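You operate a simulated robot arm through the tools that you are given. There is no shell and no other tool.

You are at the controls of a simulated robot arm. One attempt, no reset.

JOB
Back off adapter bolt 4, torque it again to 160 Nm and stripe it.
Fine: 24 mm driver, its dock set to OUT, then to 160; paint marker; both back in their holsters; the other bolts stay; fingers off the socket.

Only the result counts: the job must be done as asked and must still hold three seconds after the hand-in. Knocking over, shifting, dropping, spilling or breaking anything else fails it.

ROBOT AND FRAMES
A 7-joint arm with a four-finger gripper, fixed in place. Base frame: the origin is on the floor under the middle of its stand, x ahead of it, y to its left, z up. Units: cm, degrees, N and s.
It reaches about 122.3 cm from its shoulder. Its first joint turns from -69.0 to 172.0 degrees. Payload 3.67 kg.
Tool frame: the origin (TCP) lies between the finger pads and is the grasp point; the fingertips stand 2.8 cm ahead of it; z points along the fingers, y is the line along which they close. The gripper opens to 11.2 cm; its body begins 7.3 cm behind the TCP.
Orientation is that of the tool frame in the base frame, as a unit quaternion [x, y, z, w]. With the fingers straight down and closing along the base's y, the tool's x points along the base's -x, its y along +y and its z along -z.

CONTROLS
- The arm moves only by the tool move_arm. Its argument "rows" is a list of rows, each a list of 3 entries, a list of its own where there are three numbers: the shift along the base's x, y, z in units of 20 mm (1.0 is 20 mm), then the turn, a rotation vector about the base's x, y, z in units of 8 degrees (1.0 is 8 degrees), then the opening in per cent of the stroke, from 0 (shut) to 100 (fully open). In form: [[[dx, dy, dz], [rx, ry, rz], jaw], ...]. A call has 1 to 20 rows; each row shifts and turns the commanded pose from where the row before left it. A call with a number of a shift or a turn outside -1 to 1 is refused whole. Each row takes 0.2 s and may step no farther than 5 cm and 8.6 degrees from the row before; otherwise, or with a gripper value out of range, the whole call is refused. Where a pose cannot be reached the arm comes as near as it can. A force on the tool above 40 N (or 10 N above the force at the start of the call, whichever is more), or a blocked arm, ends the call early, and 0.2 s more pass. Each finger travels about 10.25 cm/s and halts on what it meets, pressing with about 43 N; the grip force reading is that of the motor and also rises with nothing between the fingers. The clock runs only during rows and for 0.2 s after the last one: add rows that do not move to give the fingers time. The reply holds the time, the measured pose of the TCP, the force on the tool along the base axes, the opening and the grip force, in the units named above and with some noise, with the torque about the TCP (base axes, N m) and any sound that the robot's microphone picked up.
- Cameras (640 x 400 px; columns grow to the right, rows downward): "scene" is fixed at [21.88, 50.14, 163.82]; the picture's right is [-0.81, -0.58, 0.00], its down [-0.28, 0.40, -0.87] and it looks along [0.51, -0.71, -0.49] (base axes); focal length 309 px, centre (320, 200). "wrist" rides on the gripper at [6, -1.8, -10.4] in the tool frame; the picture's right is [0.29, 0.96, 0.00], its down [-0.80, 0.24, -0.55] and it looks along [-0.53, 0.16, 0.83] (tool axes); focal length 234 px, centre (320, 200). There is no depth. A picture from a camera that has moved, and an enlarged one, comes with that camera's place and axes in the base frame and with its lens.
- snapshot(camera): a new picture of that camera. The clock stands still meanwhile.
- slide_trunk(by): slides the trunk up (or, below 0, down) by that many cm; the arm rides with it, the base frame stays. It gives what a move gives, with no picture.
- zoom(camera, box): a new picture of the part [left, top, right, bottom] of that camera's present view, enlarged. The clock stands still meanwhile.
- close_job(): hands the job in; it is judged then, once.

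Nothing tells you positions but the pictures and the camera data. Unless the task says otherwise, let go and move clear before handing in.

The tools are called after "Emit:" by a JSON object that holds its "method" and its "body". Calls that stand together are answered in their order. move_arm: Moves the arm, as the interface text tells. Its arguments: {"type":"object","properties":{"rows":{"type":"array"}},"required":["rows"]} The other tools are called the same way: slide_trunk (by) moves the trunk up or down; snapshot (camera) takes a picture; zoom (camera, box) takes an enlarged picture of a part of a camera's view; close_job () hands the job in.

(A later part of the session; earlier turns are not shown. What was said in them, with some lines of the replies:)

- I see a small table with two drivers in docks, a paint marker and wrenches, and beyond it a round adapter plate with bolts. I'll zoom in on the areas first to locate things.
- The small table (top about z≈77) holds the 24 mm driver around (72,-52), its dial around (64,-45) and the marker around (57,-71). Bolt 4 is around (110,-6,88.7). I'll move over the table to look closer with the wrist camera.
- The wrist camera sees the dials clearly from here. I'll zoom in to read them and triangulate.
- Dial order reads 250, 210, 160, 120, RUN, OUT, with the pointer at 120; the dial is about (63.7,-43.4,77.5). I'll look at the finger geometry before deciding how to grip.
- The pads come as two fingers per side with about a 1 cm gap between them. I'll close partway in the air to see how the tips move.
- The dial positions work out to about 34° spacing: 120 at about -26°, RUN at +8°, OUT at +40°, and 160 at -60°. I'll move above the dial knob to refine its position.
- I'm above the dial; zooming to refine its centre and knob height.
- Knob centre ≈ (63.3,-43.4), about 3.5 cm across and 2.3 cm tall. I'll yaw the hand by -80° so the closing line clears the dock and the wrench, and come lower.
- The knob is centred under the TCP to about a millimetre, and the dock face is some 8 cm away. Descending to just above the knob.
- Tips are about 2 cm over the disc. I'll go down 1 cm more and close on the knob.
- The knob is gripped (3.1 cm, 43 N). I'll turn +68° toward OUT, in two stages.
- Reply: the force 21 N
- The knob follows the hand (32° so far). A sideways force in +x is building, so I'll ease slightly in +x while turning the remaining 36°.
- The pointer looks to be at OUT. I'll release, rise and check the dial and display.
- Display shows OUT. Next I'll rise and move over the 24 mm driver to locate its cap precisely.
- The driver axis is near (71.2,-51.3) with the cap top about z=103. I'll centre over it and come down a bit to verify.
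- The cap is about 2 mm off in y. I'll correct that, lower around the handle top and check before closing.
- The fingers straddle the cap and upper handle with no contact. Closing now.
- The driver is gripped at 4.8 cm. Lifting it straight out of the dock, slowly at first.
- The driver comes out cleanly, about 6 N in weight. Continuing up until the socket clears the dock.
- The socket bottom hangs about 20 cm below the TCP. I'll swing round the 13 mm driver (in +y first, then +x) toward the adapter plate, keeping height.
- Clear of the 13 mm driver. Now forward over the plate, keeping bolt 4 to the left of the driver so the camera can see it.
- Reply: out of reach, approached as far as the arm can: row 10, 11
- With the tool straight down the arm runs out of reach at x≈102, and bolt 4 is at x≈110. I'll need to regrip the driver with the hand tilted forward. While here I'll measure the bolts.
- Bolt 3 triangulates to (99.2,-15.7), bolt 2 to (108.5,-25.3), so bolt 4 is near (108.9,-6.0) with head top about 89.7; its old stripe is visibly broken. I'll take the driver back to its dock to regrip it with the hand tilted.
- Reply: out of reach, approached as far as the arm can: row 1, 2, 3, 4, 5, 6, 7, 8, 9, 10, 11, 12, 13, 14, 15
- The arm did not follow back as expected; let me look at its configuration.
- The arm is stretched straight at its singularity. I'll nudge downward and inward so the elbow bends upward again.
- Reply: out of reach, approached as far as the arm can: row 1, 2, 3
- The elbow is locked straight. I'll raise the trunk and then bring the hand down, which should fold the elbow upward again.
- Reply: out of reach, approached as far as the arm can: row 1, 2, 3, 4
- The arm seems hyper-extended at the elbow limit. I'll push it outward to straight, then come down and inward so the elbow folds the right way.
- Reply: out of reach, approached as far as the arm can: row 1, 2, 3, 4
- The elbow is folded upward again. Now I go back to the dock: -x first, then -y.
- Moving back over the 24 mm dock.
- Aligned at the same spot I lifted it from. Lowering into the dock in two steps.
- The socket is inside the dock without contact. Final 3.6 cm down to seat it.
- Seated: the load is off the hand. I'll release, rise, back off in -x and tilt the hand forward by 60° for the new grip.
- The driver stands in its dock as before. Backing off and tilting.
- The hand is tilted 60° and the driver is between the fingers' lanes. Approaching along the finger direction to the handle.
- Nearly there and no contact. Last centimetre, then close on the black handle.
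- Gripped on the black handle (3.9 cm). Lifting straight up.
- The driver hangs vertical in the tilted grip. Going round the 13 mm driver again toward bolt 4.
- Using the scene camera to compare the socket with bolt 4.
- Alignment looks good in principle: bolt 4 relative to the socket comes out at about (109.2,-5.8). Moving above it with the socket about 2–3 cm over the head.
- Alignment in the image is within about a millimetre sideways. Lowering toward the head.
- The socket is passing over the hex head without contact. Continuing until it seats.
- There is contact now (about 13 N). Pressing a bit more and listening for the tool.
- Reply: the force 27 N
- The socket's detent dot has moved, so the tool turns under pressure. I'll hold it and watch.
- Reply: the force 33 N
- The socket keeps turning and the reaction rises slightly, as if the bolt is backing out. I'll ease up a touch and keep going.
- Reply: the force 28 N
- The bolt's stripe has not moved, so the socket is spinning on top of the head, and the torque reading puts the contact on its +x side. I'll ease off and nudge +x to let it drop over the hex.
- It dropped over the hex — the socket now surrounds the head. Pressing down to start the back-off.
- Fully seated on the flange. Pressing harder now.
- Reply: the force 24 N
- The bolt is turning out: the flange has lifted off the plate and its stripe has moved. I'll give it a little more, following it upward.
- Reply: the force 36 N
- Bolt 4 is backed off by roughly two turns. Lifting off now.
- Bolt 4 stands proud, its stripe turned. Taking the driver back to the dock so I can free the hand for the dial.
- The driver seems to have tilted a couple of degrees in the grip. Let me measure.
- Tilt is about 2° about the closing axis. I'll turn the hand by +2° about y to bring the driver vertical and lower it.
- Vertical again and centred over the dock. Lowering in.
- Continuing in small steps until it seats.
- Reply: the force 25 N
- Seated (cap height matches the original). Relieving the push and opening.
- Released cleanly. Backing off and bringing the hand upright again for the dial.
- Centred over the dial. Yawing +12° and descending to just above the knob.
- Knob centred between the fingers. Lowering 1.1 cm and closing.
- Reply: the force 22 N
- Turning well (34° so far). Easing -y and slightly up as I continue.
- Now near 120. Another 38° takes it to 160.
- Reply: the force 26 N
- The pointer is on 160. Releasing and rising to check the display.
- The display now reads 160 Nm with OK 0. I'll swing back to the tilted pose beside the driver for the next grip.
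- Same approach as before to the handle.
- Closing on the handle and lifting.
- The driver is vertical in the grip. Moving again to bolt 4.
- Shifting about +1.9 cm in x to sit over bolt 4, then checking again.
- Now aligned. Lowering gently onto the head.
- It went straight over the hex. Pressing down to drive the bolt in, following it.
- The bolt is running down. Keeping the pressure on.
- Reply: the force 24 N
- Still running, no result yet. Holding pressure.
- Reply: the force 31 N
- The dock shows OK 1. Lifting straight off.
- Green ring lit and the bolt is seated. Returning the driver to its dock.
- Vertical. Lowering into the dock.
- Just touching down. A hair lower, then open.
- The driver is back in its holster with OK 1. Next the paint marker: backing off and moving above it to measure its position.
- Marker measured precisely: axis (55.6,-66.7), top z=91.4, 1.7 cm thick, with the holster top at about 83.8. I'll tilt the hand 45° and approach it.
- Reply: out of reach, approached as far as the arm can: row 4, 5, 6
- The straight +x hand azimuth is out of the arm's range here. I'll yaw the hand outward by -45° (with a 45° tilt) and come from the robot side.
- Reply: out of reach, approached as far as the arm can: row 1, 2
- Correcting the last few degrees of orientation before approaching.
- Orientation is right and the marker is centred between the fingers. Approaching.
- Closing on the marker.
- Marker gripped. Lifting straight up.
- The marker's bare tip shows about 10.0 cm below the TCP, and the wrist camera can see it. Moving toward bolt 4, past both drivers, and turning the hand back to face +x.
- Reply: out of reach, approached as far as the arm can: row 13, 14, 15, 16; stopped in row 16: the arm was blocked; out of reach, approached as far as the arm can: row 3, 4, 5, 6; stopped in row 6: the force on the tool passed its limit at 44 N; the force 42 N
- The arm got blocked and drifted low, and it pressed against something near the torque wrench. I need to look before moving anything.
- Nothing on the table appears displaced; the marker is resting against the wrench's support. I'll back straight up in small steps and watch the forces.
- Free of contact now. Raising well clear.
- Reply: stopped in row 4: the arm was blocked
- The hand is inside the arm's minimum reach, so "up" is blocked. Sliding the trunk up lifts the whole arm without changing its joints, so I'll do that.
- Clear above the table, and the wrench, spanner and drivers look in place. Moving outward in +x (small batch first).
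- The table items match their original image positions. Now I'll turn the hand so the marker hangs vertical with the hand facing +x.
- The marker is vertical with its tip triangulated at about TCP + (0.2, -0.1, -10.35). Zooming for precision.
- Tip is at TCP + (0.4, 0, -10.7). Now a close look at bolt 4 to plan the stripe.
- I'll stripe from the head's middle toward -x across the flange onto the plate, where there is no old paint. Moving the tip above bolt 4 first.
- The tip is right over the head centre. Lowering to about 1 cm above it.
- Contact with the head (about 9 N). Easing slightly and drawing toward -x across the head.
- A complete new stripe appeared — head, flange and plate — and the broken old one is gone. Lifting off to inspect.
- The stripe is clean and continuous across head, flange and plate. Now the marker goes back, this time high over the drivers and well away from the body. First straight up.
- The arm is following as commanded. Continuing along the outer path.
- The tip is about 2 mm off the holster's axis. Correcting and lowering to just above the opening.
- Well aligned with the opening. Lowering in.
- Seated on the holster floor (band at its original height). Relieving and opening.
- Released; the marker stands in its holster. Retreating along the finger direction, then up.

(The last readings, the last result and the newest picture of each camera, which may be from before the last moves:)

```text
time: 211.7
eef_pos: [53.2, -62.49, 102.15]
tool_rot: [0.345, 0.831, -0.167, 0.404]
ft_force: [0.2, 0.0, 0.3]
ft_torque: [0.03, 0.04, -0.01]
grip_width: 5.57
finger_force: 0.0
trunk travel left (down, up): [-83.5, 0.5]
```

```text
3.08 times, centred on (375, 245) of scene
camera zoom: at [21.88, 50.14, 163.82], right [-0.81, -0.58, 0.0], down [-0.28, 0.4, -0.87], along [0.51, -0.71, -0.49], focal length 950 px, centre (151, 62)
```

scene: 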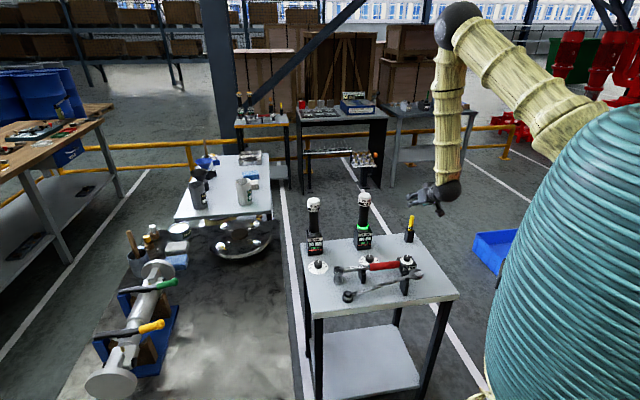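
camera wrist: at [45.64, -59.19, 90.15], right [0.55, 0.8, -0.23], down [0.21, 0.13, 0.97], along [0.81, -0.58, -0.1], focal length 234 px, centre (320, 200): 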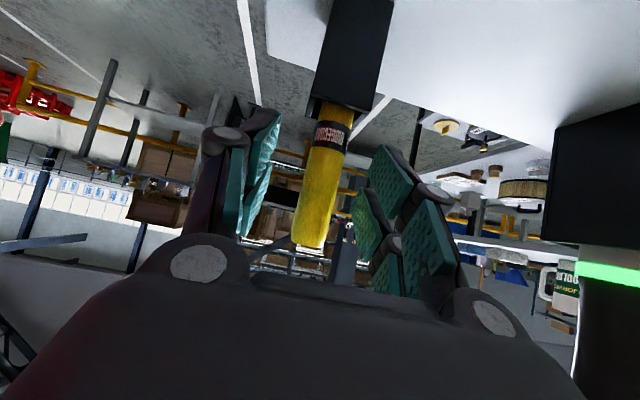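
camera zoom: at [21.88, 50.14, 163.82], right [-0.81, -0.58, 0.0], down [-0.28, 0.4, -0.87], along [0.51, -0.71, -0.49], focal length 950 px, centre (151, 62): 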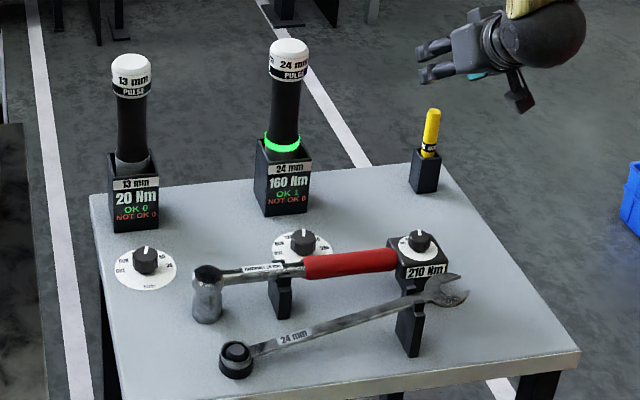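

Everything appears in place. I'll repeat one of my earliest zooms for a like-for-like comparison, and check bolt 4 again.

Emit:
{"method": "zoom", "body": {"camera": "scene", "box": [300, 180, 420, 300]}}

Emit:
{"method": "zoom", "body": {"camera": "scene", "box": [170, 140, 300, 270]}}

Emit:
{"method": "zoom", "body": {"camera": "scene", "box": [344, 240, 408, 280]}}

```text
3.33 times, centred on (360, 240) of scene
camera zoom: at [21.88, 50.14, 163.82], right [-0.81, -0.58, 0.0], down [-0.28, 0.4, -0.87], along [0.51, -0.71, -0.49], focal length 1029 px, centre (187, 67)
```

zoom: 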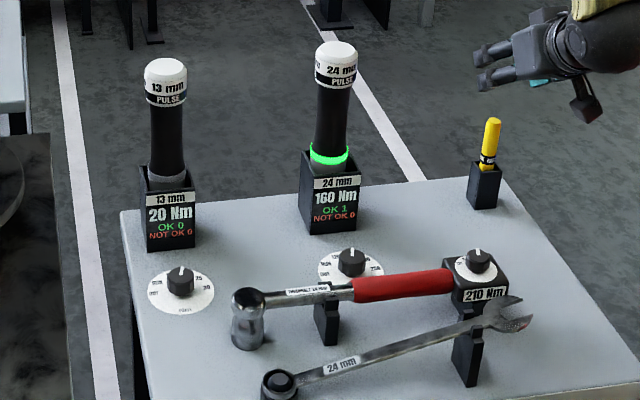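

```text
3.08 times, centred on (235, 205) of scene
camera zoom: at [21.88, 50.14, 163.82], right [-0.81, -0.58, 0.0], down [-0.28, 0.4, -0.87], along [0.51, -0.71, -0.49], focal length 950 px, centre (582, 185)
```

zoom: 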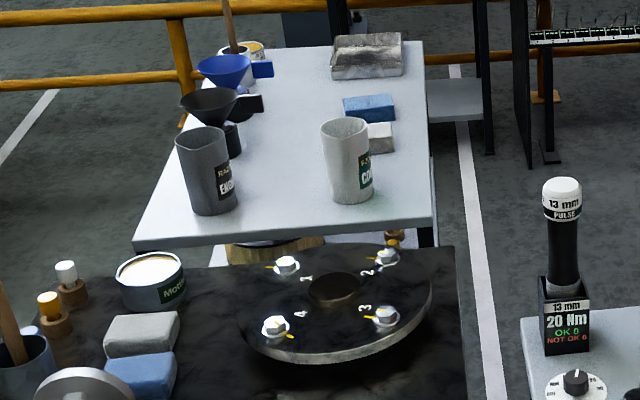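

```text
10.00 times, centred on (376, 260) of scene
camera zoom: at [21.88, 50.14, 163.82], right [-0.81, -0.58, 0.0], down [-0.28, 0.4, -0.87], along [0.51, -0.71, -0.49], focal length 3088 px, centre (-240, -400)
```

zoom: 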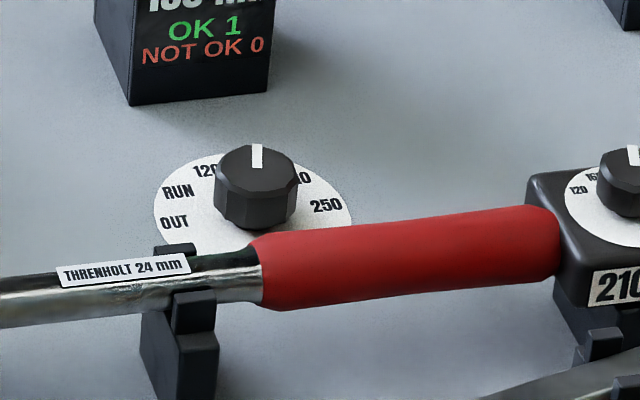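

All matches the start: tools are in their holsters, the dock reads 160 Nm with OK 1 and NOT OK 0, and bolt 4 carries a fresh aligned stripe. Bolts 1–3 are untouched and the hand is clear. Handing in.

Emit:
{"method": "close_job", "body": {}}

```text
The job is handed in.
```

I backed off bolt 4, torqued it again to 160 Nm and gave it a new stripe, then handed the job in. I don't have the verdict.

- **Bolt 4:** With the dock on OUT it came out roughly two turns. With the dock on 160 it torqued down, and the 24 mm dock then read OK 1, NOT OK 0.
- **Stripe:** One unbroken line runs from the head across the flange onto the plate. The old broken stripe is gone.
- **Tools:** The 24 mm driver and the paint marker are both back in their holsters. I gripped the driver only on its cap and handle, never on the socket. In the last pictures bolts 1–3 looked unchanged.

**Contact with the torque wrench:** While I carried the marker to the bolt, it pressed against the torque wrench's stand until the 40 N force limit stopped the move (44 N). The stand had not moved when I checked afterwards. The wrench itself may have moved about 1 mm, which is close to the limit of what I can read from the pictures. I did not try to put it back.

The arm could not reach bolt 4 with the hand pointing straight down. I put the driver back in its dock and gripped it again with the hand tilted before doing the bolt work.
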